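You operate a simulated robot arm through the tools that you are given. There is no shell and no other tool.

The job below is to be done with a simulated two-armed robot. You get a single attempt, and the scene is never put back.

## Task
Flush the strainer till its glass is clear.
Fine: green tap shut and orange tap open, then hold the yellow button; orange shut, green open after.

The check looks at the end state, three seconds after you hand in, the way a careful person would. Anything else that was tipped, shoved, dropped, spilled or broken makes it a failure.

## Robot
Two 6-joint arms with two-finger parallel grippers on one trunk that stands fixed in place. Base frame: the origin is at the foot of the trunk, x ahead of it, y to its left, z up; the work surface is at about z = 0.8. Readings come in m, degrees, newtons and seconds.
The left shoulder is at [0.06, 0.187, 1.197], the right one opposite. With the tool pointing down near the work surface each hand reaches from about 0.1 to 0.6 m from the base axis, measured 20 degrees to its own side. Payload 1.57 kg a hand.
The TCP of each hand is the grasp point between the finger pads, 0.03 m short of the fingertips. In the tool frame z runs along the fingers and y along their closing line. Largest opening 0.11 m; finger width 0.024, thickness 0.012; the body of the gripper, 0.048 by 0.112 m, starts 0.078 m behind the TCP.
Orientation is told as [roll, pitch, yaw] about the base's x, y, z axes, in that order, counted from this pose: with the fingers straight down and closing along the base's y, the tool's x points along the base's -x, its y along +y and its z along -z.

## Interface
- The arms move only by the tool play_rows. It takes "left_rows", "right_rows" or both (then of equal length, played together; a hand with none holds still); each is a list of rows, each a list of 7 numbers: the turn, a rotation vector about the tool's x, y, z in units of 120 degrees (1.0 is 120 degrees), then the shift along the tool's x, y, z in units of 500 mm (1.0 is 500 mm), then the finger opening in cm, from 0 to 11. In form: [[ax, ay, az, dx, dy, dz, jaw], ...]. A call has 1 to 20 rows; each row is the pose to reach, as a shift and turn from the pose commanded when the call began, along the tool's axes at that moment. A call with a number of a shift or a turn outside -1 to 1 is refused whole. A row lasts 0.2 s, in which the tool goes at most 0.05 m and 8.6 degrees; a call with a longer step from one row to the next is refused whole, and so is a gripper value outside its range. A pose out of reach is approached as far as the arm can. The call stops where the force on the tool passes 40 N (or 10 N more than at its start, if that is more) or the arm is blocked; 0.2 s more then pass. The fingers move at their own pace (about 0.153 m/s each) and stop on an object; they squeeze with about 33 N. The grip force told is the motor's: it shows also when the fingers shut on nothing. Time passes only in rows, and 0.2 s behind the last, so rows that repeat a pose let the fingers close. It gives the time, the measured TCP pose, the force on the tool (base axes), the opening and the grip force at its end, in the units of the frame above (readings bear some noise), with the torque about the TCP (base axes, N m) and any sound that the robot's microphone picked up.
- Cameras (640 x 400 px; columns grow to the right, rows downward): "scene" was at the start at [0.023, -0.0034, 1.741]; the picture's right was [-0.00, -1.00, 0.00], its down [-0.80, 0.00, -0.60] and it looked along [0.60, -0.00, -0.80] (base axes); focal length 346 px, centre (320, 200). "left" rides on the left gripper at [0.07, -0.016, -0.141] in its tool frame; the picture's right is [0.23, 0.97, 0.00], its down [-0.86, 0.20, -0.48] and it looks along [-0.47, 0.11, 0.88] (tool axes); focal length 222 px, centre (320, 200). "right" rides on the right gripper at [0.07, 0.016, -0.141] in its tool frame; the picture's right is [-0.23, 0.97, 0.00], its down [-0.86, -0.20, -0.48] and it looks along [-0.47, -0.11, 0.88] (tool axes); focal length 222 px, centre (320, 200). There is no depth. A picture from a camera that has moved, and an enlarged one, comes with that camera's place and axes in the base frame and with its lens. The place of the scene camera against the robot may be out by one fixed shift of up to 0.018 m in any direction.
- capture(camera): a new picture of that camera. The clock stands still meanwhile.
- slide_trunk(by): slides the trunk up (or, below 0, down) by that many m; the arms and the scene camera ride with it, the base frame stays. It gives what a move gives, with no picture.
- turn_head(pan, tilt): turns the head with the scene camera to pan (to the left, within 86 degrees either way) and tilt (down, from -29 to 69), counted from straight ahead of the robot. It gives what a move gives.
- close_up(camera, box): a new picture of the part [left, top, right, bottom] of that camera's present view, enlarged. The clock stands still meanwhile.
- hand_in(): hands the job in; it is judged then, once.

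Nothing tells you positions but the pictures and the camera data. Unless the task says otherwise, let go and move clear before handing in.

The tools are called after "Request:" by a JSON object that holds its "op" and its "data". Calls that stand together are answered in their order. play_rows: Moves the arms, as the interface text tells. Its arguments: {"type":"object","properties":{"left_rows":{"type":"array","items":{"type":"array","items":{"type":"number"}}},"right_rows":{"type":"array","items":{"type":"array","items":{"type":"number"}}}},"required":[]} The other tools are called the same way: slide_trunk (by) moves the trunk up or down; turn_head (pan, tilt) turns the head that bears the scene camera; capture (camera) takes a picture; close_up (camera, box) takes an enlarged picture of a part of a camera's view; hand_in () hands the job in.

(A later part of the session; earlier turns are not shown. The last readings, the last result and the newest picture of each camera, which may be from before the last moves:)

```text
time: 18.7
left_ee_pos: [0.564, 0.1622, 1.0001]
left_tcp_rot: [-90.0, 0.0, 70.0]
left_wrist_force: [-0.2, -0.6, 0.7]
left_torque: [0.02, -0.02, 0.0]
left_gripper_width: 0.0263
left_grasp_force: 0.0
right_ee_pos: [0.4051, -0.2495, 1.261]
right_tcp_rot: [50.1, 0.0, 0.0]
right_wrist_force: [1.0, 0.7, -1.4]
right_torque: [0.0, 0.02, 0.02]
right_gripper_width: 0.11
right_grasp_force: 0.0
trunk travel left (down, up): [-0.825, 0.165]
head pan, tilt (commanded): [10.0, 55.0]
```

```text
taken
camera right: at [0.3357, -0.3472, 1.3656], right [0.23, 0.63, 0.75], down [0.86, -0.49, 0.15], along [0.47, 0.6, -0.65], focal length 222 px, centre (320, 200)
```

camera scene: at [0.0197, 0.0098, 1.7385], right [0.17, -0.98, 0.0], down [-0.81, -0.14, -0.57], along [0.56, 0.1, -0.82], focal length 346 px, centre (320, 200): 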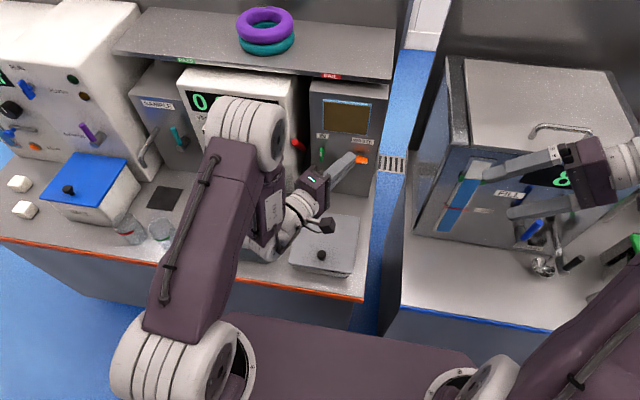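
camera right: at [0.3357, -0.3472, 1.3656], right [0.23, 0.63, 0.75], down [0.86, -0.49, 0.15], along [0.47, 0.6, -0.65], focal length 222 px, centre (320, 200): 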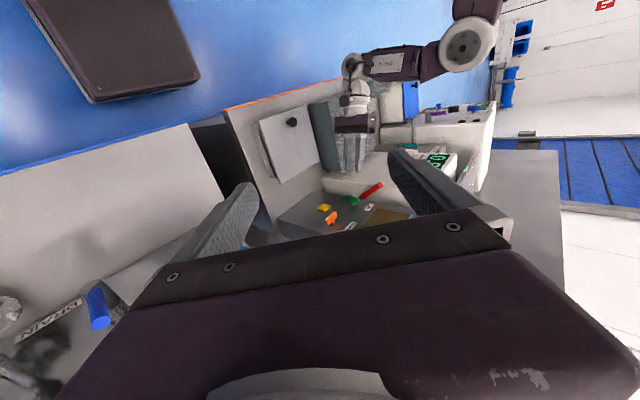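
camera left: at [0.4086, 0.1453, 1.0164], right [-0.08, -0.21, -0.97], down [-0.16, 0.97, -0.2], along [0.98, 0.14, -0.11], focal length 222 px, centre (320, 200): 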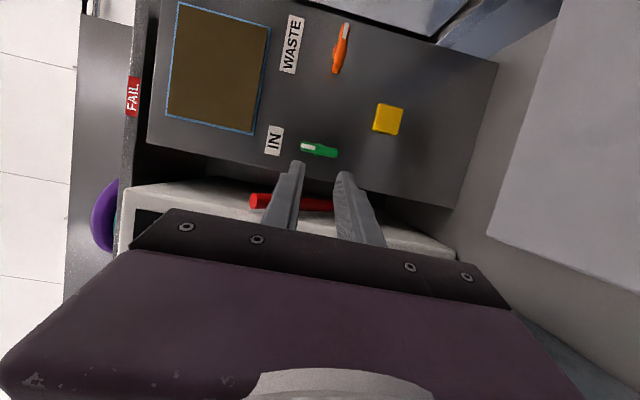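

The standoff is reached. I'll enlarge the levers from here to refine their positions.

Request:
{"op": "close_up", "data": {"camera": "left", "box": [250, 10, 420, 180]}}

Request:
{"op": "close_up", "data": {"camera": "right", "box": [270, 100, 430, 240]}}

```text
2.35 times, centred on (335, 95) of left
camera zoom: at [0.4086, 0.1453, 1.0164], right [-0.08, -0.21, -0.97], down [-0.16, 0.97, -0.2], along [0.98, 0.14, -0.11], focal length 523 px, centre (285, 447)
```

zoom: 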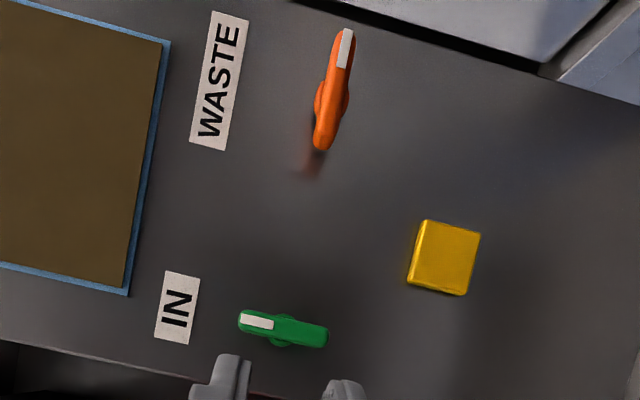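

```text
2.86 times, centred on (350, 170) of right
camera zoom: at [0.3357, -0.3472, 1.3656], right [0.23, 0.63, 0.75], down [0.86, -0.49, 0.15], along [0.47, 0.6, -0.65], focal length 635 px, centre (234, 286)
```

zoom: 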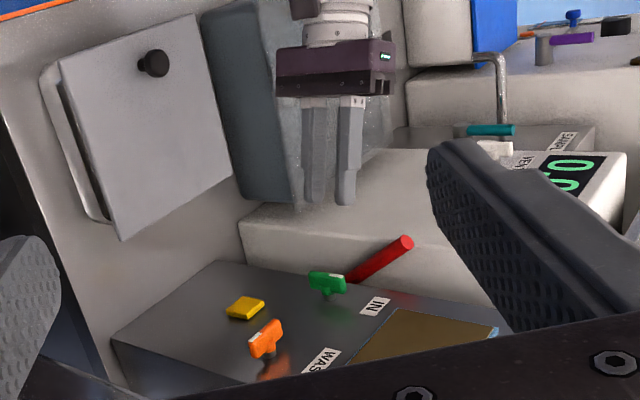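

Refined: green pivot y = 0.125, z = 1.001; orange pivot y = 0.018, z = 1.002; button y = 0.071, z = 0.926. Now I roll the hand another −90° at the standoff so the fingers straddle the vertical green handle.

Request:
{"op": "play_rows", "data": {"left_rows": [[0, 0, -0.07, 0, 0, 0, 2.6], [0, 0, -0.14, 0, 0, 0, 2.6], [0, 0, -0.21, 0, 0, 0, 2.6], [0, 0, -0.28, 0, 0, 0, 2.6], [0, 0, -0.35, 0, 0, 0, 2.6], [0, 0, -0.42, 0, 0, 0, 2.6], [0, 0, -0.49, 0, 0, 0, 2.6], [0, 0, -0.56, 0, 0, 0, 2.6], [0, 0, -0.63, 0, 0, 0, 2.6], [0, 0, -0.7, 0, 0, 0, 2.6], [0, 0, -0.75, 0, 0, 0, 2.6], [0, 0, -0.75, 0, 0, 0, 2.6]]}}

Request:
{"op": "capture", "data": {"camera": "left"}}

Request:
{"op": "capture", "data": {"camera": "scene"}}

```text
time: 21.3
left_ee_pos: [0.5634, 0.1618, 0.9992]
left_tcp_rot: [84.0, 89.9, -115.9]
left_wrist_force: [-0.4, 0.3, -0.5]
left_torque: [-0.01, 0.01, 0.0]
left_gripper_width: 0.026
left_grasp_force: 0.0
right_ee_pos: [0.4058, -0.2492, 1.2622]
right_tcp_rot: [50.0, 0.0, 0.0]
right_wrist_force: [0.0, 0.5, 0.6]
right_torque: [0.01, -0.01, 0.0]
right_gripper_width: 0.1102
right_grasp_force: 0.0
trunk travel left (down, up): [-0.825, 0.165]
head pan, tilt (commanded): [10.0, 55.0]
```

```text
taken
camera left: at [0.4374, 0.226, 1.0697], right [-0.33, -0.91, 0.23], down [-0.52, -0.03, -0.85], along [0.79, -0.4, -0.47], focal length 222 px, centre (320, 200)
```

left: 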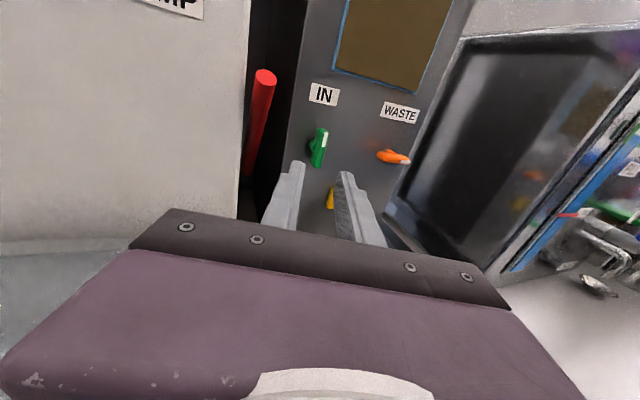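

```text
taken
camera scene: at [0.0199, 0.0093, 1.7385], right [0.17, -0.98, 0.0], down [-0.81, -0.14, -0.57], along [0.56, 0.1, -0.82], focal length 346 px, centre (320, 200)
```

scene: 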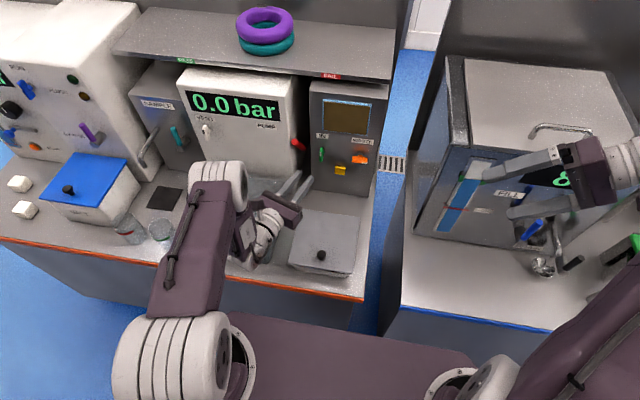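

The hand is rolled with the camera on top and lined up with the green handle. I'll advance 6 cm along the tool axis and check alignment again.

Request:
{"op": "play_rows", "data": {"left_rows": [[0, 0, 0, 0.002, -0.002, 0.04, 2.6], [0, 0, 0, 0.004, -0.004, 0.08, 2.6], [0, 0, 0, 0.004, -0.004, 0.12, 2.6], [0, 0, 0, 0.004, -0.004, 0.12, 2.6]]}}

Request:
{"op": "close_up", "data": {"camera": "left", "box": [230, 60, 430, 240]}}

Request:
{"op": "close_up", "data": {"camera": "right", "box": [270, 100, 430, 240]}}

```text
time: 22.3
left_ee_pos: [0.6211, 0.1436, 0.999]
left_tcp_rot: [79.7, 89.9, -120.2]
left_wrist_force: [-0.1, 0.5, -0.6]
left_torque: [0.02, 0.0, -0.02]
left_gripper_width: 0.0259
left_grasp_force: 0.1
right_ee_pos: [0.4045, -0.2495, 1.2624]
right_tcp_rot: [49.9, 0.0, -0.1]
right_wrist_force: [-0.6, -0.4, 0.6]
right_torque: [-0.01, -0.05, 0.04]
right_gripper_width: 0.11
right_grasp_force: 0.1
trunk travel left (down, up): [-0.825, 0.165]
head pan, tilt (commanded): [10.0, 55.0]
```

```text
2.22 times, centred on (330, 150) of left
camera zoom: at [0.4943, 0.2065, 1.0704], right [-0.33, -0.91, 0.23], down [-0.52, -0.02, -0.85], along [0.79, -0.4, -0.47], focal length 494 px, centre (298, 311)
```

zoom: 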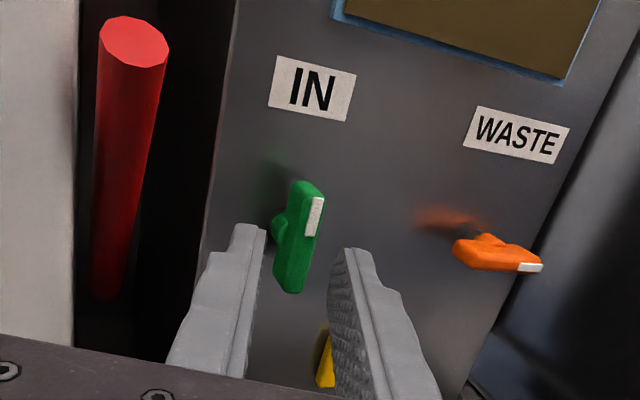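

```text
2.86 times, centred on (350, 170) of right
camera zoom: at [0.336, -0.3466, 1.3657], right [0.23, 0.63, 0.75], down [0.86, -0.49, 0.15], along [0.47, 0.6, -0.65], focal length 635 px, centre (234, 286)
```

zoom: 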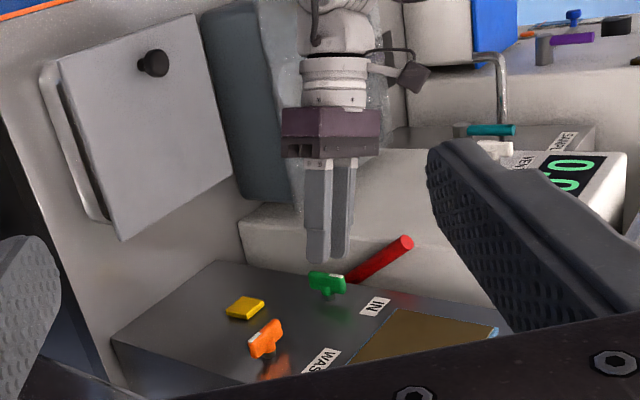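

Alignment is good: the handle sits centrally between the fingers. I'll advance the last 2.8 cm and close on the green handle.

Request:
{"op": "play_rows", "data": {"left_rows": [[0, 0, 0, 0.002, 0, 0.02, 2.6], [0, 0, 0, 0.003, 0, 0.04, 2.6], [0, 0, 0, 0.003, 0, 0.056, 2.6], [0, 0, 0, 0.003, 0, 0.056, 2.6]]}}

Request:
{"op": "close_up", "data": {"camera": "left", "box": [230, 60, 430, 240]}}

Request:
{"op": "close_up", "data": {"camera": "right", "box": [270, 100, 430, 240]}}

```text
time: 23.3
left_ee_pos: [0.6478, 0.1333, 1.0014]
left_tcp_rot: [68.9, 90.0, -131.3]
left_wrist_force: [-0.1, 0.4, -0.6]
left_torque: [-0.02, 0.02, -0.01]
left_gripper_width: 0.0263
left_grasp_force: 0.1
right_ee_pos: [0.4048, -0.2488, 1.2623]
right_tcp_rot: [49.9, 0.0, -0.1]
right_wrist_force: [-0.1, -0.8, -0.2]
right_torque: [-0.03, 0.02, 0.01]
right_gripper_width: 0.11
right_grasp_force: 0.1
trunk travel left (down, up): [-0.825, 0.165]
head pan, tilt (commanded): [10.0, 55.0]
```

```text
2.22 times, centred on (330, 150) of left
camera zoom: at [0.5201, 0.197, 1.0716], right [-0.33, -0.91, 0.23], down [-0.52, -0.02, -0.85], along [0.79, -0.4, -0.47], focal length 494 px, centre (298, 311)
```

zoom: 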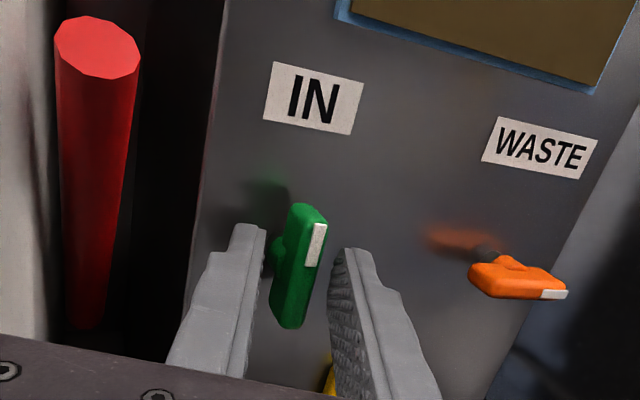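

```text
2.86 times, centred on (350, 170) of right
camera zoom: at [0.3362, -0.3466, 1.3656], right [0.23, 0.63, 0.75], down [0.86, -0.49, 0.15], along [0.47, 0.6, -0.65], focal length 635 px, centre (234, 286)
```

zoom: 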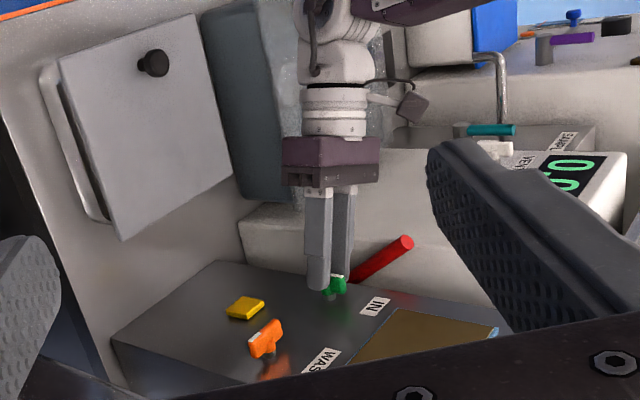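

The handle is between the finger tips with no contact. Closing the grip now.

Request:
{"op": "play_rows", "data": {"left_rows": [[0, 0, 0, 0, 0, 0, 1.2], [0, 0, 0, 0, 0, 0, 0.5], [0, 0, 0, 0, 0, 0, 0], [0, 0, 0, 0, 0, 0, 0]]}}

Request:
{"op": "close_up", "data": {"camera": "left", "box": [230, 60, 430, 240]}}

```text
time: 24.3
left_ee_pos: [0.6465, 0.1348, 1.0001]
left_tcp_rot: [95.7, 89.9, -104.3]
left_wrist_force: [1.1, 2.6, 1.5]
left_torque: [0.1, 0.13, 0.63]
left_gripper_width: 0.0179
left_grasp_force: 32.6
right_ee_pos: [0.4039, -0.2489, 1.2626]
right_tcp_rot: [50.0, 0.0, 0.0]
right_wrist_force: [0.8, 0.7, 0.0]
right_torque: [-0.01, 0.0, 0.02]
right_gripper_width: 0.1099
right_grasp_force: 0.1
trunk travel left (down, up): [-0.825, 0.165]
head pan, tilt (commanded): [10.0, 55.0]
```

```text
2.22 times, centred on (330, 150) of left
camera zoom: at [0.5202, 0.1979, 1.0715], right [-0.33, -0.91, 0.23], down [-0.52, -0.03, -0.85], along [0.79, -0.4, -0.47], focal length 494 px, centre (298, 311)
```

zoom: 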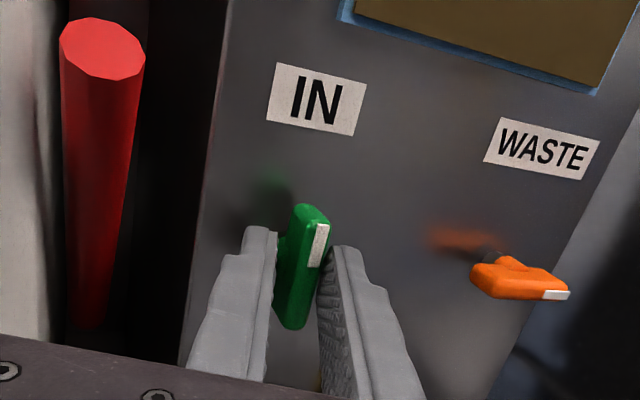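

Gripped at 18 mm with full squeeze. Now I'll turn clockwise (top toward the right) in small steps, first about 33°, and check whether the handle follows.

Request:
{"op": "play_rows", "data": {"left_rows": [[0, 0, 0.05, 0, 0, 0, 0], [0, 0, 0.1, 0, 0, 0, 0], [0, 0, 0.15, 0, 0, 0, 0], [0, 0, 0.2, 0, 0, 0, 0], [0, 0, 0.25, 0, 0, 0, 0], [0, 0, 0.28, 0, 0, 0, 0]]}}

Request:
{"op": "close_up", "data": {"camera": "left", "box": [230, 60, 430, 240]}}

Request:
{"op": "close_up", "data": {"camera": "right", "box": [270, 100, 430, 240]}}

```text
time: 25.7
left_ee_pos: [0.6462, 0.1332, 1.0037]
left_tcp_rot: [-89.8, 56.3, 69.9]
left_wrist_force: [-19.0, -2.4, -9.1]
left_torque: [0.1, 0.49, 0.37]
left_gripper_width: 0.0164
left_grasp_force: 32.3
right_ee_pos: [0.4026, -0.2497, 1.2632]
right_tcp_rot: [50.0, 0.0, 0.0]
right_wrist_force: [0.9, -0.7, 0.4]
right_torque: [0.0, -0.03, 0.03]
right_gripper_width: 0.1099
right_grasp_force: 0.1
trunk travel left (down, up): [-0.825, 0.165]
head pan, tilt (commanded): [10.0, 55.0]
```

```text
2.22 times, centred on (330, 150) of left
camera zoom: at [0.5042, 0.1578, 1.0711], right [-0.32, -0.88, -0.35], down [-0.34, 0.45, -0.82], along [0.88, -0.14, -0.45], focal length 494 px, centre (298, 311)
```

zoom: 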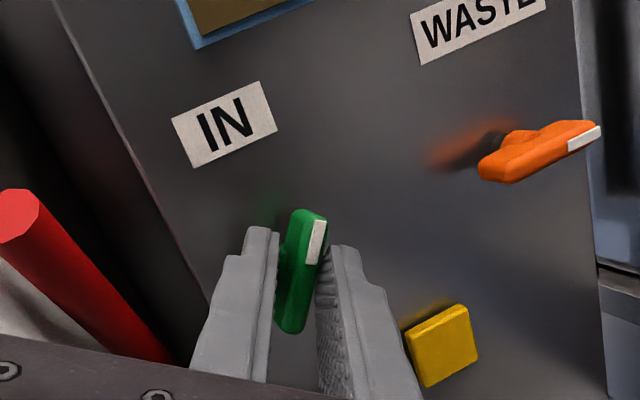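

```text
2.86 times, centred on (350, 170) of right
camera zoom: at [0.3332, -0.3468, 1.3662], right [0.23, 0.63, 0.75], down [0.85, -0.49, 0.16], along [0.47, 0.6, -0.65], focal length 635 px, centre (234, 286)
```

zoom: 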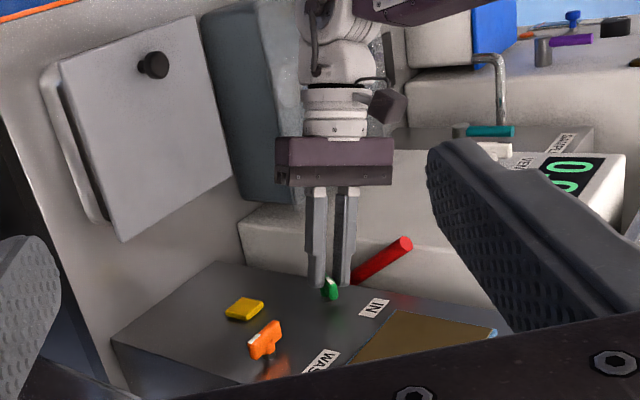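

The handle follows the fingers clockwise. I'll continue to the full 90°, easing back 1.5 mm to relieve the axial load.

Request:
{"op": "play_rows", "data": {"left_rows": [[0, 0, 0.05, 0, 0, -0.003, 0], [0, 0, 0.1, 0, 0, -0.003, 0], [0, 0, 0.15, 0, 0, -0.003, 0], [0, 0, 0.2, 0, 0, -0.003, 0], [0, 0, 0.25, 0, 0, -0.003, 0], [0, 0, 0.3, 0, 0, -0.003, 0], [0, 0, 0.35, 0, 0, -0.003, 0], [0, 0, 0.4, 0, 0, -0.003, 0], [0, 0, 0.45, 0, 0, -0.003, 0], [0, 0, 0.47, 0, 0, -0.003, 0]]}}

Request:
{"op": "close_up", "data": {"camera": "left", "box": [230, 60, 430, 240]}}

Request:
{"op": "close_up", "data": {"camera": "right", "box": [270, 100, 430, 240]}}

```text
time: 27.9
left_ee_pos: [0.6452, 0.1313, 0.9998]
left_tcp_rot: [-89.4, -0.1, 69.8]
left_wrist_force: [-14.1, -16.6, -24.2]
left_torque: [0.08, 0.74, -0.36]
left_gripper_width: 0.0156
left_grasp_force: 30.9
right_ee_pos: [0.4061, -0.2526, 1.2613]
right_tcp_rot: [50.0, 0.1, 0.0]
right_wrist_force: [-0.2, 0.8, 0.7]
right_torque: [-0.01, -0.01, -0.01]
right_gripper_width: 0.11
right_grasp_force: 0.0
trunk travel left (down, up): [-0.825, 0.165]
head pan, tilt (commanded): [10.0, 55.0]
```

```text
2.22 times, centred on (330, 150) of left
camera zoom: at [0.4894, 0.1141, 1.0186], right [-0.09, -0.21, -0.97], down [-0.15, 0.97, -0.19], along [0.98, 0.13, -0.12], focal length 494 px, centre (298, 311)
```

zoom: 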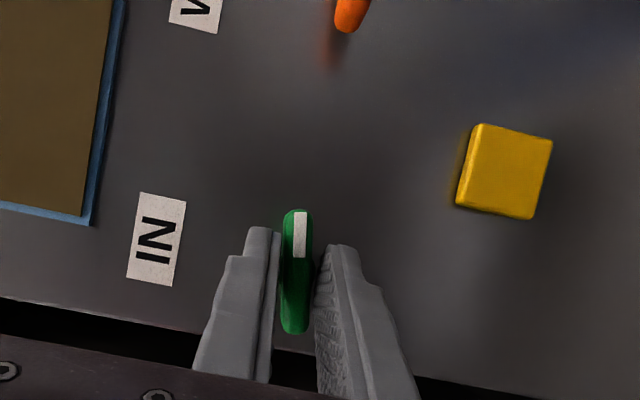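

```text
2.86 times, centred on (350, 170) of right
camera zoom: at [0.3371, -0.3498, 1.3644], right [0.23, 0.62, 0.75], down [0.86, -0.5, 0.15], along [0.47, 0.6, -0.65], focal length 635 px, centre (234, 286)
```

zoom: 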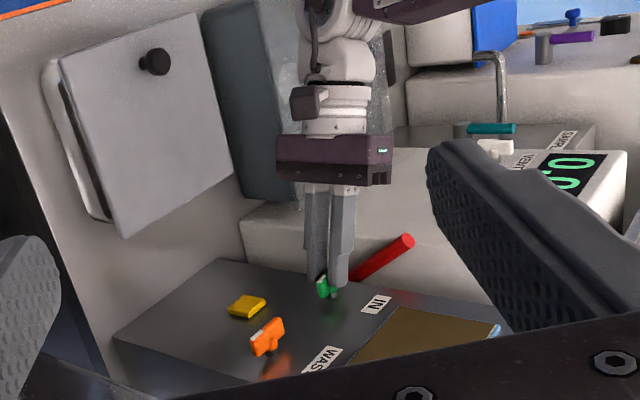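

The green handle is nearly horizontal (mark now to the right), about 11° short because of slack at the hub. I'll relieve the side load slightly and turn about 15° further, watching the torque for the stop.

Request:
{"op": "play_rows", "data": {"left_rows": [[0, 0, 0.03, 0.003, 0.003, -0.001, 0], [0, 0, 0.06, 0.0036, 0.003, -0.001, 0], [0, 0, 0.09, 0.0036, 0.003, -0.001, 0], [0, 0, 0.12, 0.0036, 0.003, -0.001, 0], [0, 0, 0.12, 0.0036, 0.003, -0.001, 0]]}}

Request:
{"op": "close_up", "data": {"camera": "left", "box": [230, 60, 430, 240]}}

```text
time: 29.1
left_ee_pos: [0.6451, 0.1317, 0.9987]
left_tcp_rot: [-89.8, -14.4, 69.9]
left_wrist_force: [-6.5, -9.9, -19.6]
left_torque: [-0.2, 0.78, -0.52]
left_gripper_width: 0.0164
left_grasp_force: 31.7
right_ee_pos: [0.4062, -0.2508, 1.2608]
right_tcp_rot: [50.1, 0.2, 0.1]
right_wrist_force: [0.0, 0.3, 0.5]
right_torque: [-0.03, -0.02, -0.02]
right_gripper_width: 0.11
right_grasp_force: 0.0
trunk travel left (down, up): [-0.825, 0.165]
head pan, tilt (commanded): [10.0, 55.0]
```

```text
2.22 times, centred on (330, 150) of left
camera zoom: at [0.4889, 0.1128, 0.9997], right [0.0, 0.02, -1.0], down [-0.15, 0.99, 0.02], along [0.99, 0.15, 0.01], focal length 494 px, centre (298, 311)
```

zoom: 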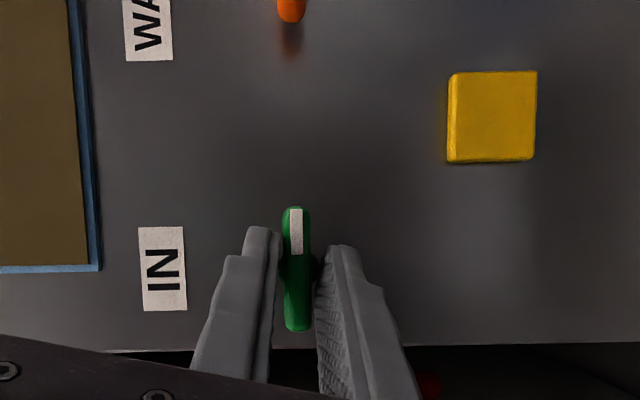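

The handle is now level with the panel's horizontal. I'll nudge 4° more to confirm the end stop.

Request:
{"op": "play_rows", "data": {"left_rows": [[0, 0, 0.02, 0, 0, 0, 0], [0, 0, 0.04, 0, 0, 0, 0], [0, 0, 0.04, 0, 0, 0, 0]]}}

Request:
{"op": "close_up", "data": {"camera": "left", "box": [230, 60, 430, 240]}}

```text
time: 29.9
left_ee_pos: [0.6455, 0.1321, 0.9999]
left_tcp_rot: [-89.8, -19.2, 69.9]
left_wrist_force: [-7.2, -8.4, -17.9]
left_torque: [-0.92, 0.73, -0.26]
left_gripper_width: 0.0181
left_grasp_force: 33.0
right_ee_pos: [0.407, -0.2498, 1.2608]
right_tcp_rot: [50.1, 0.1, 0.1]
right_wrist_force: [0.1, 0.7, 0.7]
right_torque: [-0.01, -0.02, 0.0]
right_gripper_width: 0.1098
right_grasp_force: 0.2
trunk travel left (down, up): [-0.825, 0.165]
head pan, tilt (commanded): [10.0, 55.0]
```

```text
2.22 times, centred on (330, 150) of left
camera zoom: at [0.4892, 0.1137, 0.9936], right [0.03, 0.1, -0.99], down [-0.15, 0.98, 0.09], along [0.99, 0.15, 0.05], focal length 494 px, centre (298, 311)
```

zoom: 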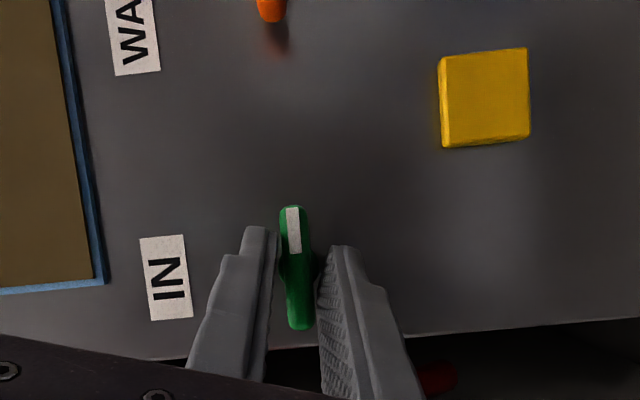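

The torque rose sharply and the fingers spread, so the green tap is on its stop, horizontal. I'll open the fingers, back straight off 8 cm and level the roll again.

Request:
{"op": "play_rows", "data": {"left_rows": [[0, 0, -0.03, 0, 0, 0, 1.8], [0, 0, -0.04, 0, 0, 0, 3.0], [0, 0, -0.04, 0, 0, 0, 3.0], [0, 0, -0.04, 0, 0, -0.04, 3.0], [0, 0, -0.04, 0, 0, -0.08, 3.0], [0, 0, -0.1, 0, 0, -0.12, 3.0], [0, 0, -0.16, 0, 0, -0.16, 3.0], [0, 0, -0.16, 0, 0, -0.16, 3.0]]}}

Request:
{"op": "close_up", "data": {"camera": "left", "box": [200, 0, 460, 200]}}

Request:
{"op": "close_up", "data": {"camera": "right", "box": [270, 100, 430, 240]}}

```text
time: 31.7
left_ee_pos: [0.5694, 0.1619, 1.0006]
left_tcp_rot: [-90.0, 0.1, 70.1]
left_wrist_force: [1.0, 0.5, -0.2]
left_torque: [-0.01, 0.03, 0.04]
left_gripper_width: 0.03
left_grasp_force: 0.0
right_ee_pos: [0.4051, -0.2498, 1.2625]
right_tcp_rot: [50.0, 0.1, 0.0]
right_wrist_force: [0.3, -0.2, -0.4]
right_torque: [0.01, 0.01, 0.01]
right_gripper_width: 0.1099
right_grasp_force: 0.0
trunk travel left (down, up): [-0.825, 0.165]
head pan, tilt (commanded): [10.0, 55.0]
```

```text
2.00 times, centred on (330, 100) of left
camera zoom: at [0.4136, 0.1442, 1.0168], right [-0.08, -0.22, -0.97], down [-0.16, 0.97, -0.2], along [0.98, 0.14, -0.11], focal length 444 px, centre (300, 400)
```

zoom: 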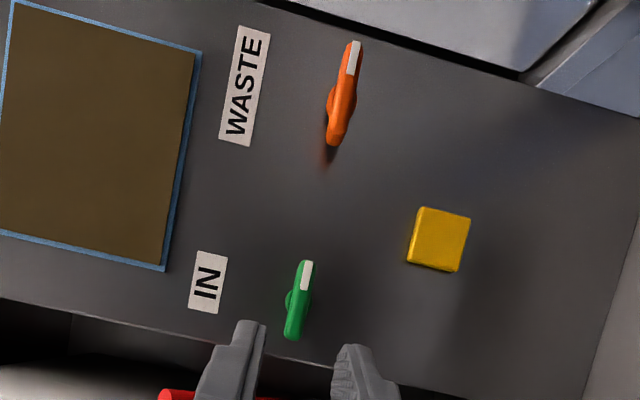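

```text
2.86 times, centred on (350, 170) of right
camera zoom: at [0.3361, -0.3468, 1.3656], right [0.23, 0.63, 0.75], down [0.86, -0.49, 0.15], along [0.47, 0.6, -0.65], focal length 635 px, centre (234, 286)
```

zoom: 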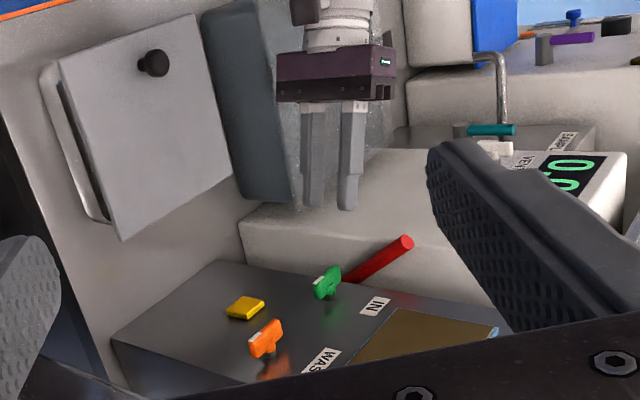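

Green now lies like orange did, mark to the right, which matches "shut". Next: standoff in front of the orange handle with 30° inward yaw.

Request:
{"op": "play_rows", "data": {"left_rows": [[0, 0.025, 0, 0.05, 0, 0.025, 3.0], [0, 0.05, 0, 0.1, 0, 0.05, 3.0], [0, 0.075, 0, 0.14, -0.002, 0.07, 2.6], [0, 0.0833, 0, 0.1664, -0.0022, 0.0846, 2.6], [0, 0.0833, 0, 0.1664, -0.0022, 0.0846, 2.6]]}}

Request:
{"op": "close_up", "data": {"camera": "left", "box": [200, 40, 460, 240]}}

Request:
{"op": "close_up", "data": {"camera": "right", "box": [270, 100, 430, 240]}}

```text
time: 32.9
left_ee_pos: [0.5817, 0.066, 1.0]
left_tcp_rot: [-90.0, 0.1, 59.9]
left_wrist_force: [-0.1, 0.2, -0.1]
left_torque: [0.0, -0.01, -0.02]
left_gripper_width: 0.0259
left_grasp_force: 0.1
right_ee_pos: [0.405, -0.2493, 1.262]
right_tcp_rot: [49.9, 0.0, 0.1]
right_wrist_force: [0.1, -0.3, -0.3]
right_torque: [-0.01, -0.01, 0.0]
right_gripper_width: 0.1099
right_grasp_force: 0.1
trunk travel left (down, up): [-0.825, 0.165]
head pan, tilt (commanded): [10.0, 55.0]
```

```text
2.00 times, centred on (330, 140) of left
camera zoom: at [0.4249, 0.0764, 1.0177], right [-0.11, -0.2, -0.97], down [0.01, 0.98, -0.2], along [0.99, -0.04, -0.11], focal length 444 px, centre (300, 320)
```

zoom: 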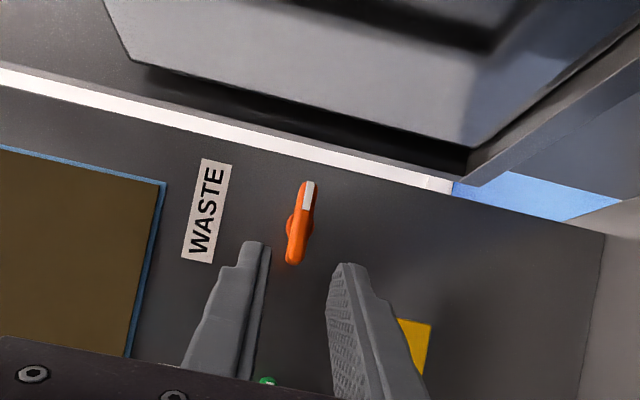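

```text
2.86 times, centred on (350, 170) of right
camera zoom: at [0.3361, -0.3465, 1.3657], right [0.23, 0.63, 0.75], down [0.86, -0.49, 0.15], along [0.47, 0.6, -0.65], focal length 635 px, centre (234, 286)
```

zoom: 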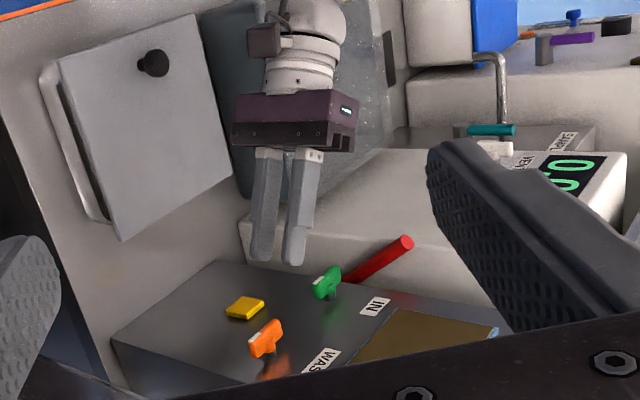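

Orange handle is centred between the fingers vertically. I'll advance 7.8 cm to straddle it.

Request:
{"op": "play_rows", "data": {"left_rows": [[0, 0, 0, -0.004, -0.003, 0.05, 2.6], [0, 0, 0, -0.004, -0.003, 0.1, 2.6], [0, 0, 0, -0.004, -0.003, 0.13, 2.6], [0, 0, 0, -0.004, -0.003, 0.156, 2.6], [0, 0, 0, -0.004, -0.003, 0.156, 2.6]]}}

Request:
{"op": "close_up", "data": {"camera": "left", "box": [230, 60, 430, 240]}}

Request:
{"op": "close_up", "data": {"camera": "right", "box": [270, 100, 430, 240]}}

```text
time: 34.1
left_ee_pos: [0.6498, 0.0307, 1.0031]
left_tcp_rot: [-90.0, 0.2, 60.0]
left_wrist_force: [-0.7, -0.7, -0.2]
left_torque: [0.03, 0.01, 0.01]
left_gripper_width: 0.0261
left_grasp_force: 0.2
right_ee_pos: [0.405, -0.249, 1.2628]
right_tcp_rot: [50.0, 0.0, -0.1]
right_wrist_force: [0.2, 0.4, 0.3]
right_torque: [-0.02, 0.0, 0.03]
right_gripper_width: 0.1099
right_grasp_force: 0.1
trunk travel left (down, up): [-0.825, 0.165]
head pan, tilt (commanded): [10.0, 55.0]
```

```text
2.22 times, centred on (330, 150) of left
camera zoom: at [0.4945, 0.0409, 1.0202], right [-0.11, -0.2, -0.97], down [0.01, 0.98, -0.2], along [0.99, -0.04, -0.11], focal length 494 px, centre (298, 311)
```

zoom: 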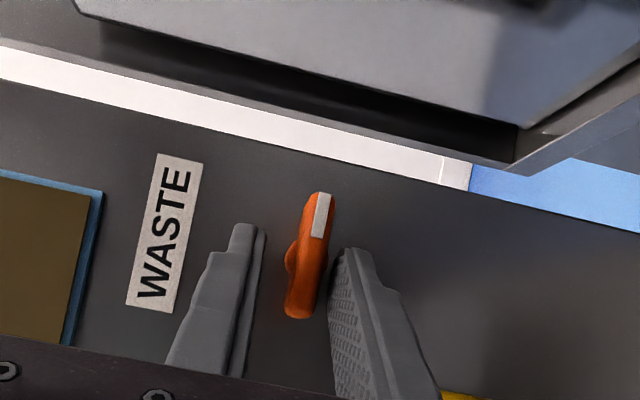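

```text
2.86 times, centred on (350, 170) of right
camera zoom: at [0.3361, -0.3466, 1.3656], right [0.23, 0.63, 0.75], down [0.86, -0.49, 0.15], along [0.47, 0.6, -0.65], focal length 635 px, centre (234, 286)
```

zoom: 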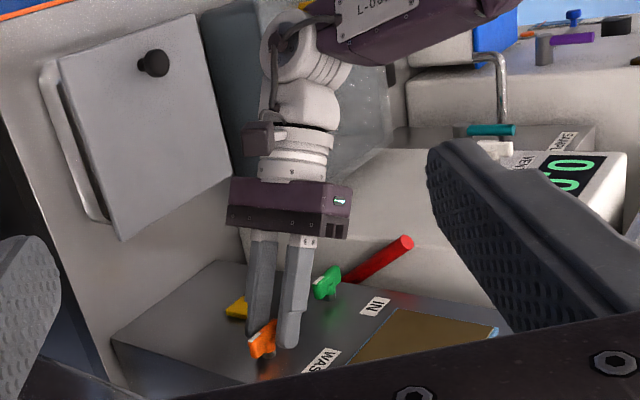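

The handle is between the fingers. I'll shift down 1.5 mm and close.

Request:
{"op": "play_rows", "data": {"left_rows": [[0, 0, 0, 0, 0.003, 0, 2.2], [0, 0, 0, 0, 0.003, 0, 1.0], [0, 0, 0, 0, 0.003, 0, 0], [0, 0, 0, 0, 0.003, 0, 0]]}}

Request:
{"op": "close_up", "data": {"camera": "left", "box": [230, 60, 430, 240]}}

```text
time: 35.1
left_ee_pos: [0.651, 0.0304, 0.9996]
left_tcp_rot: [-89.8, 0.1, 59.9]
left_wrist_force: [-4.9, 0.1, -10.9]
left_torque: [0.18, 0.22, 0.09]
left_gripper_width: 0.0158
left_grasp_force: 31.5
right_ee_pos: [0.406, -0.2489, 1.2617]
right_tcp_rot: [50.0, 0.0, -0.1]
right_wrist_force: [-0.3, -0.5, 0.7]
right_torque: [-0.01, -0.03, 0.01]
right_gripper_width: 0.1098
right_grasp_force: 0.1
trunk travel left (down, up): [-0.825, 0.165]
head pan, tilt (commanded): [10.0, 55.0]
```

```text
2.22 times, centred on (330, 150) of left
camera zoom: at [0.4938, 0.0413, 1.0176], right [-0.12, -0.2, -0.97], down [0.01, 0.98, -0.2], along [0.99, -0.04, -0.11], focal length 494 px, centre (298, 311)
```

zoom: 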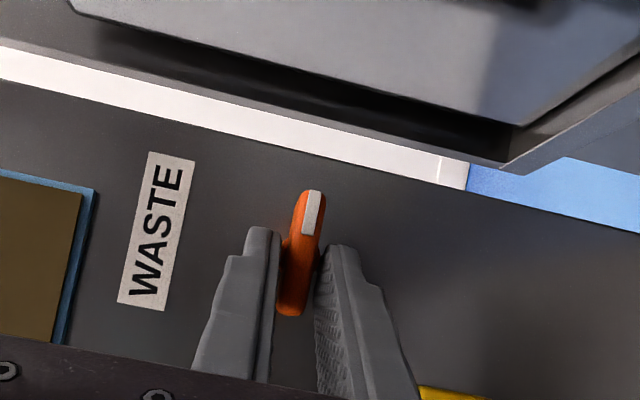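

Gripped. Now I'll turn counter-clockwise (mark from right toward up) by about 45° and check.

Request:
{"op": "play_rows", "data": {"left_rows": [[0, 0, -0.05, 0, 0, 0, 0], [0, 0, -0.1, 0, 0, 0, 0], [0, 0, -0.15, 0, 0, 0, 0], [0, 0, -0.2, 0, 0, 0, 0], [0, 0, -0.25, 0, 0, 0, 0], [0, 0, -0.3, 0, 0, 0, 0], [0, 0, -0.35, 0, 0, 0, 0], [0, 0, -0.375, 0, 0, 0, 0]]}}

Request:
{"op": "close_up", "data": {"camera": "left", "box": [230, 60, 430, 240]}}

Request:
{"op": "close_up", "data": {"camera": "right", "box": [270, 100, 430, 240]}}

```text
time: 36.9
left_ee_pos: [0.6498, 0.0308, 0.9978]
left_tcp_rot: [-88.8, 45.3, 60.7]
left_wrist_force: [-11.1, 1.8, -30.4]
left_torque: [0.51, -0.38, -0.55]
left_gripper_width: 0.0195
left_grasp_force: 33.1
right_ee_pos: [0.4071, -0.2499, 1.2624]
right_tcp_rot: [50.0, 0.1, 0.0]
right_wrist_force: [-0.4, -0.3, -0.5]
right_torque: [-0.01, 0.0, 0.02]
right_gripper_width: 0.1097
right_grasp_force: 0.0
trunk travel left (down, up): [-0.825, 0.165]
head pan, tilt (commanded): [10.0, 55.0]
```

```text
2.22 times, centred on (330, 150) of left
camera zoom: at [0.511, 0.068, 1.0614], right [-0.43, -0.73, -0.52], down [-0.19, 0.64, -0.74], along [0.88, -0.22, -0.42], focal length 494 px, centre (298, 311)
```

zoom: 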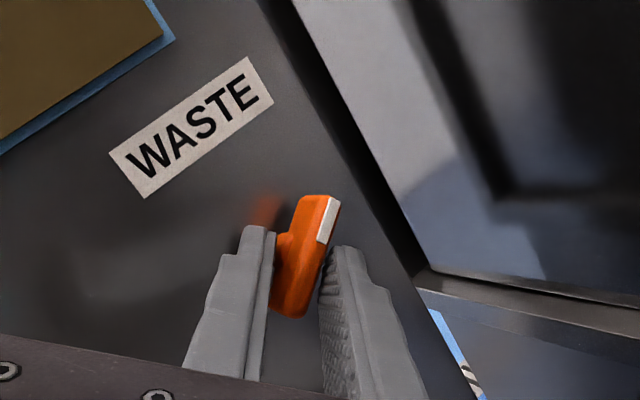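

```text
2.86 times, centred on (350, 170) of right
camera zoom: at [0.3387, -0.3462, 1.365], right [0.23, 0.63, 0.75], down [0.86, -0.49, 0.15], along [0.46, 0.6, -0.65], focal length 635 px, centre (234, 286)
```

zoom: 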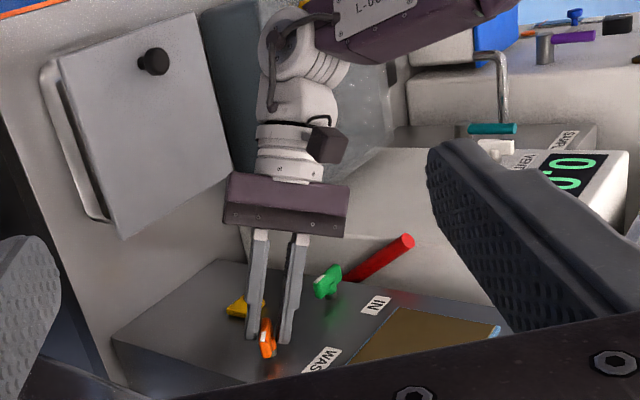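

It is following, about 40° so far, with a 30 N downward load building up. I'll ease the hand down 3 mm and continue turning to past vertical.

Request:
{"op": "play_rows", "data": {"left_rows": [[0, 0, 0, -0.0042, 0.0042, -0.002, 0], [0, 0, -0.05, -0.0042, 0.0042, -0.002, 0], [0, 0, -0.1, -0.0042, 0.0042, -0.002, 0], [0, 0, -0.15, -0.0042, 0.0042, -0.002, 0], [0, 0, -0.2, -0.0042, 0.0042, -0.002, 0], [0, 0, -0.25, -0.0042, 0.0042, -0.002, 0], [0, 0, -0.3, -0.0042, 0.0042, -0.002, 0], [0, 0, -0.35, -0.0042, 0.0042, -0.002, 0], [0, 0, -0.375, -0.0042, 0.0042, -0.002, 0]]}}

Request:
{"op": "close_up", "data": {"camera": "left", "box": [230, 60, 430, 240]}}

Request:
{"op": "close_up", "data": {"camera": "right", "box": [270, 100, 430, 240]}}

```text
time: 38.9
left_ee_pos: [0.6453, 0.0299, 1.0039]
left_tcp_rot: [-169.8, 89.8, -20.1]
left_wrist_force: [-21.4, -7.8, -9.6]
left_torque: [0.11, -0.66, -0.11]
left_gripper_width: 0.0194
left_grasp_force: 33.7
right_ee_pos: [0.4024, -0.2495, 1.2628]
right_tcp_rot: [50.1, -0.2, 0.1]
right_wrist_force: [-0.7, 0.3, 0.0]
right_torque: [0.01, -0.01, -0.02]
right_gripper_width: 0.11
right_grasp_force: 0.0
trunk travel left (down, up): [-0.825, 0.165]
head pan, tilt (commanded): [10.0, 55.0]
```

```text
2.22 times, centred on (330, 150) of left
camera zoom: at [0.5326, 0.1142, 1.0728], right [-0.49, -0.84, 0.23], down [-0.51, 0.07, -0.86], along [0.71, -0.54, -0.46], focal length 494 px, centre (298, 311)
```

zoom: 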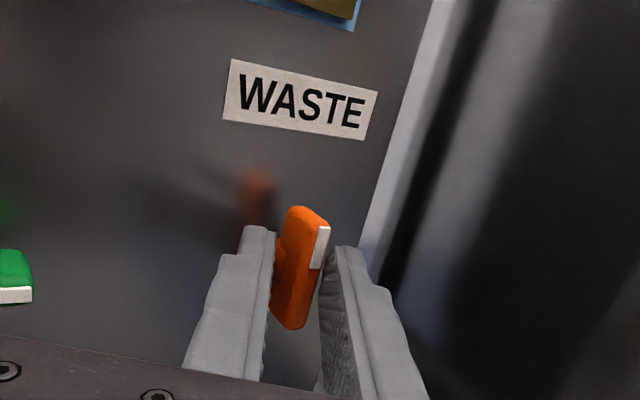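

```text
2.86 times, centred on (350, 170) of right
camera zoom: at [0.3325, -0.3482, 1.3662], right [0.23, 0.62, 0.75], down [0.85, -0.5, 0.16], along [0.47, 0.6, -0.65], focal length 635 px, centre (234, 286)
```

zoom: 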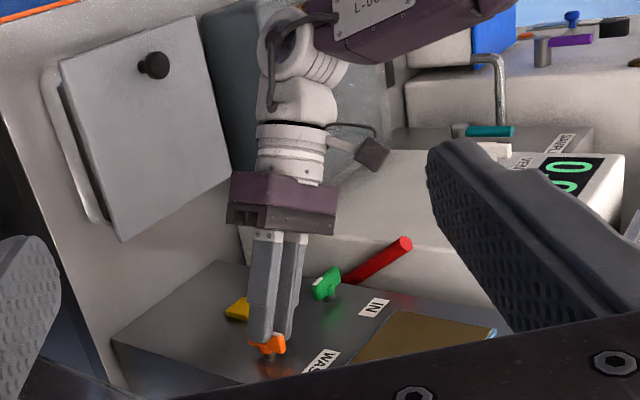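

Hand turned 90°; handle almost vertical. I'll turn about 14° further to take up slack until the stop shows as torque.

Request:
{"op": "play_rows", "data": {"left_rows": [[0, 0, -0.04, 0, 0, 0, 0], [0, 0, -0.08, 0, 0, 0, 0], [0, 0, -0.12, 0, 0, 0, 0], [0, 0, -0.12, 0, 0, 0, 0]]}}

Request:
{"op": "close_up", "data": {"camera": "left", "box": [230, 60, 430, 240]}}

Request:
{"op": "close_up", "data": {"camera": "right", "box": [290, 130, 390, 220]}}

```text
time: 39.9
left_ee_pos: [0.6451, 0.0284, 1.0015]
left_tcp_rot: [89.7, 75.8, -120.6]
left_wrist_force: [-27.2, -9.2, -13.3]
left_torque: [0.73, -0.14, -0.22]
left_gripper_width: 0.0224
left_grasp_force: 34.9
right_ee_pos: [0.401, -0.2511, 1.2634]
right_tcp_rot: [50.0, -0.1, 0.1]
right_wrist_force: [-0.2, 0.2, 0.5]
right_torque: [0.01, 0.01, -0.01]
right_gripper_width: 0.11
right_grasp_force: 0.1
trunk travel left (down, up): [-0.825, 0.165]
head pan, tilt (commanded): [10.0, 55.0]
```

```text
2.22 times, centred on (330, 150) of left
camera zoom: at [0.5407, 0.1276, 1.0657], right [-0.45, -0.77, 0.46], down [-0.62, -0.11, -0.78], along [0.65, -0.63, -0.43], focal length 494 px, centre (298, 311)
```

zoom: 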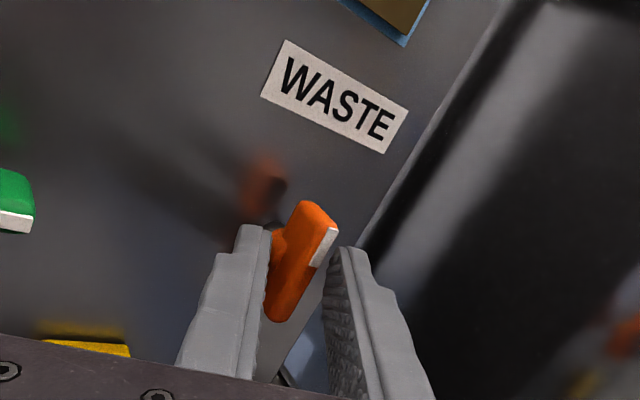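

```text
4.44 times, centred on (340, 175) of right
camera zoom: at [0.3319, -0.349, 1.366], right [0.23, 0.62, 0.75], down [0.85, -0.5, 0.16], along [0.47, 0.6, -0.65], focal length 987 px, centre (231, 311)
```

zoom: 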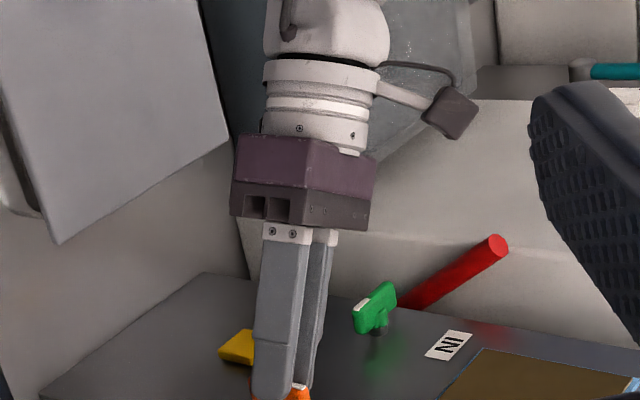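

Torque rose to 0.73 N·m and the fingers were spread, so orange has met its stop. I'll relieve, open and back off to check both taps.

Request:
{"op": "play_rows", "data": {"left_rows": [[0, 0, 0.04, 0, 0, 0, 2.4], [0, 0, 0.06, 0, 0, 0, 3.4], [0, 0, 0.06, 0, 0, 0, 3.4], [0, 0, 0.06, 0, 0, -0.04, 3.4], [0, 0, 0.1, 0, 0, -0.08, 3.4], [0, 0, 0.12, 0, 0, -0.12, 3.4], [0, 0, 0.12, 0, 0, -0.16, 3.4], [0, 0, 0.12, 0, 0, -0.16, 3.4]]}}

Request:
{"op": "close_up", "data": {"camera": "left", "box": [200, 40, 460, 240]}}

Request:
{"op": "close_up", "data": {"camera": "right", "box": [270, 100, 430, 240]}}

Request:
{"op": "close_up", "data": {"camera": "scene", "box": [300, 90, 400, 190]}}

```text
time: 41.7
left_ee_pos: [0.5774, 0.0712, 1.0016]
left_tcp_rot: [99.2, 90.0, -110.9]
left_wrist_force: [0.1, -0.3, -0.1]
left_torque: [0.04, 0.01, 0.01]
left_gripper_width: 0.0343
left_grasp_force: 0.1
right_ee_pos: [0.4057, -0.2506, 1.2635]
right_tcp_rot: [50.0, 0.0, 0.0]
right_wrist_force: [0.5, 0.2, 0.2]
right_torque: [0.01, 0.02, -0.02]
right_gripper_width: 0.1101
right_grasp_force: 0.1
trunk travel left (down, up): [-0.825, 0.165]
head pan, tilt (commanded): [10.0, 55.0]
```

```text
2.00 times, centred on (330, 140) of left
camera zoom: at [0.4649, 0.1557, 1.0715], right [-0.49, -0.84, 0.23], down [-0.51, 0.07, -0.85], along [0.71, -0.53, -0.47], focal length 444 px, centre (300, 320)
```

zoom: 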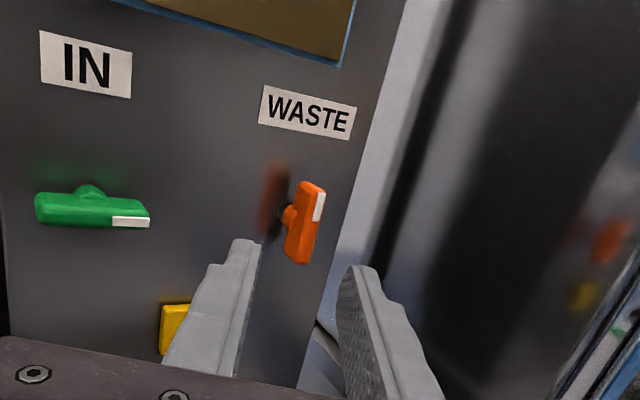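

```text
2.86 times, centred on (350, 170) of right
camera zoom: at [0.3362, -0.3467, 1.3656], right [0.23, 0.63, 0.75], down [0.86, -0.49, 0.15], along [0.47, 0.6, -0.65], focal length 635 px, centre (234, 286)
```

zoom: 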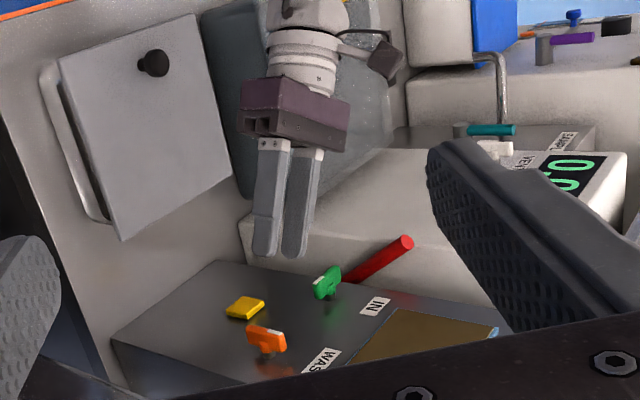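

```text
4.00 times, centred on (350, 140) of scene
camera zoom: at [0.02, 0.0091, 1.7385], right [0.17, -0.98, 0.0], down [-0.81, -0.14, -0.57], along [0.56, 0.1, -0.82], focal length 1384 px, centre (200, 440)
```

zoom: 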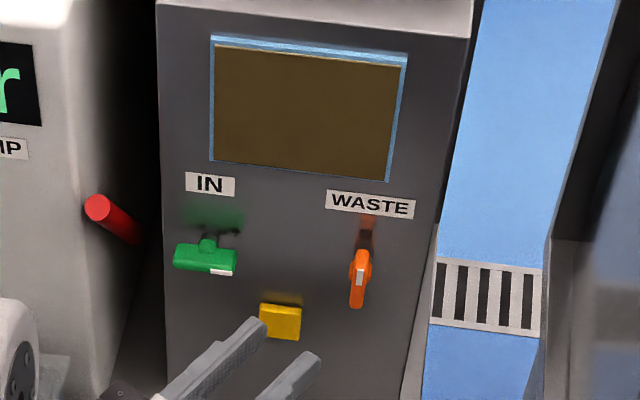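

Both taps are set: green horizontal (shut), orange vertical (open). Next I'll close the fingers and take a standoff above-left of the yellow button with the tool tilted about 25° down so the wrist stays clear of the boxes.

Request:
{"op": "play_rows", "data": {"left_rows": [[0.02, -0.05, 0, -0.026, -0.009, 0.002, 1], [0.04, -0.1, 0, -0.052, -0.018, 0.004, 0], [0.06, -0.15, 0, -0.078, -0.027, 0.006, 0], [0.083, -0.208, 0, -0.104, -0.037, 0.008, 0], [0.083, -0.208, 0, -0.104, -0.037, 0.008, 0]]}}

Request:
{"op": "capture", "data": {"camera": "left"}}

Request:
{"op": "close_up", "data": {"camera": "right", "box": [230, 0, 500, 240]}}

Request:
{"op": "close_up", "data": {"camera": "scene", "box": [180, 80, 400, 290]}}

```text
time: 42.9
left_ee_pos: [0.5923, 0.0903, 0.9496]
left_tcp_rot: [-4.4, 65.0, 155.2]
left_wrist_force: [-0.2, 0.5, 0.7]
left_torque: [0.01, 0.01, -0.01]
left_gripper_width: 0.0
left_grasp_force: 21.3
left hand out of reach, approached as far as the arm can: row 4, 5
right_ee_pos: [0.4042, -0.2497, 1.2621]
right_tcp_rot: [50.0, 0.0, 0.0]
right_wrist_force: [0.8, -0.1, 1.0]
right_torque: [0.0, 0.02, 0.02]
right_gripper_width: 0.11
right_grasp_force: 0.1
trunk travel left (down, up): [-0.825, 0.165]
head pan, tilt (commanded): [10.0, 55.0]
```

```text
taken
camera left: at [0.505, 0.1358, 1.0732], right [-0.26, -0.95, 0.17], down [-0.81, 0.11, -0.58], along [0.53, -0.29, -0.8], focal length 222 px, centre (320, 200)
```

left: 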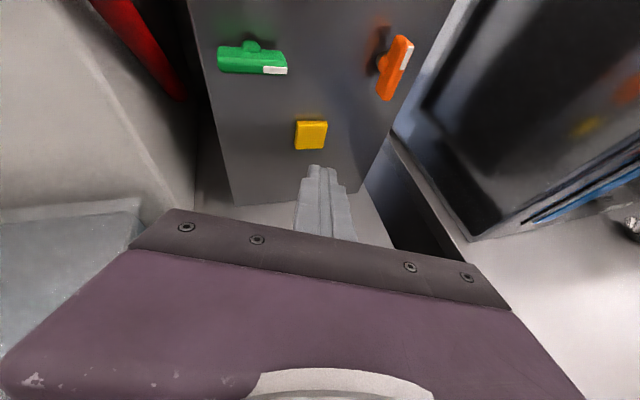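

```text
1.67 times, centred on (365, 120) of right
camera zoom: at [0.3362, -0.3463, 1.3657], right [0.23, 0.63, 0.75], down [0.86, -0.49, 0.15], along [0.47, 0.6, -0.65], focal length 370 px, centre (245, 333)
```

zoom: 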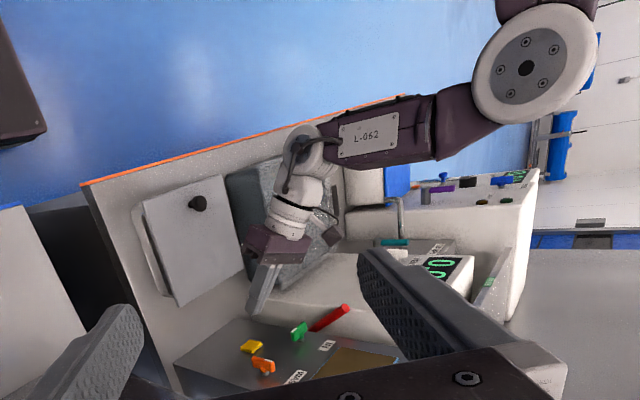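

```text
1.90 times, centred on (290, 185) of scene
camera zoom: at [0.02, 0.0096, 1.7385], right [0.17, -0.98, 0.0], down [-0.81, -0.14, -0.57], along [0.56, 0.1, -0.82], focal length 659 px, centre (377, 229)
```

zoom: 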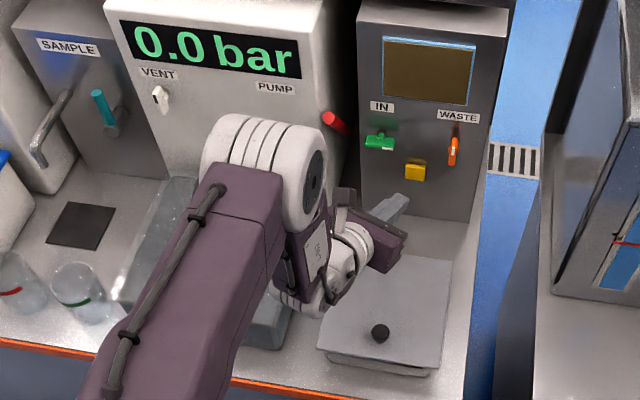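

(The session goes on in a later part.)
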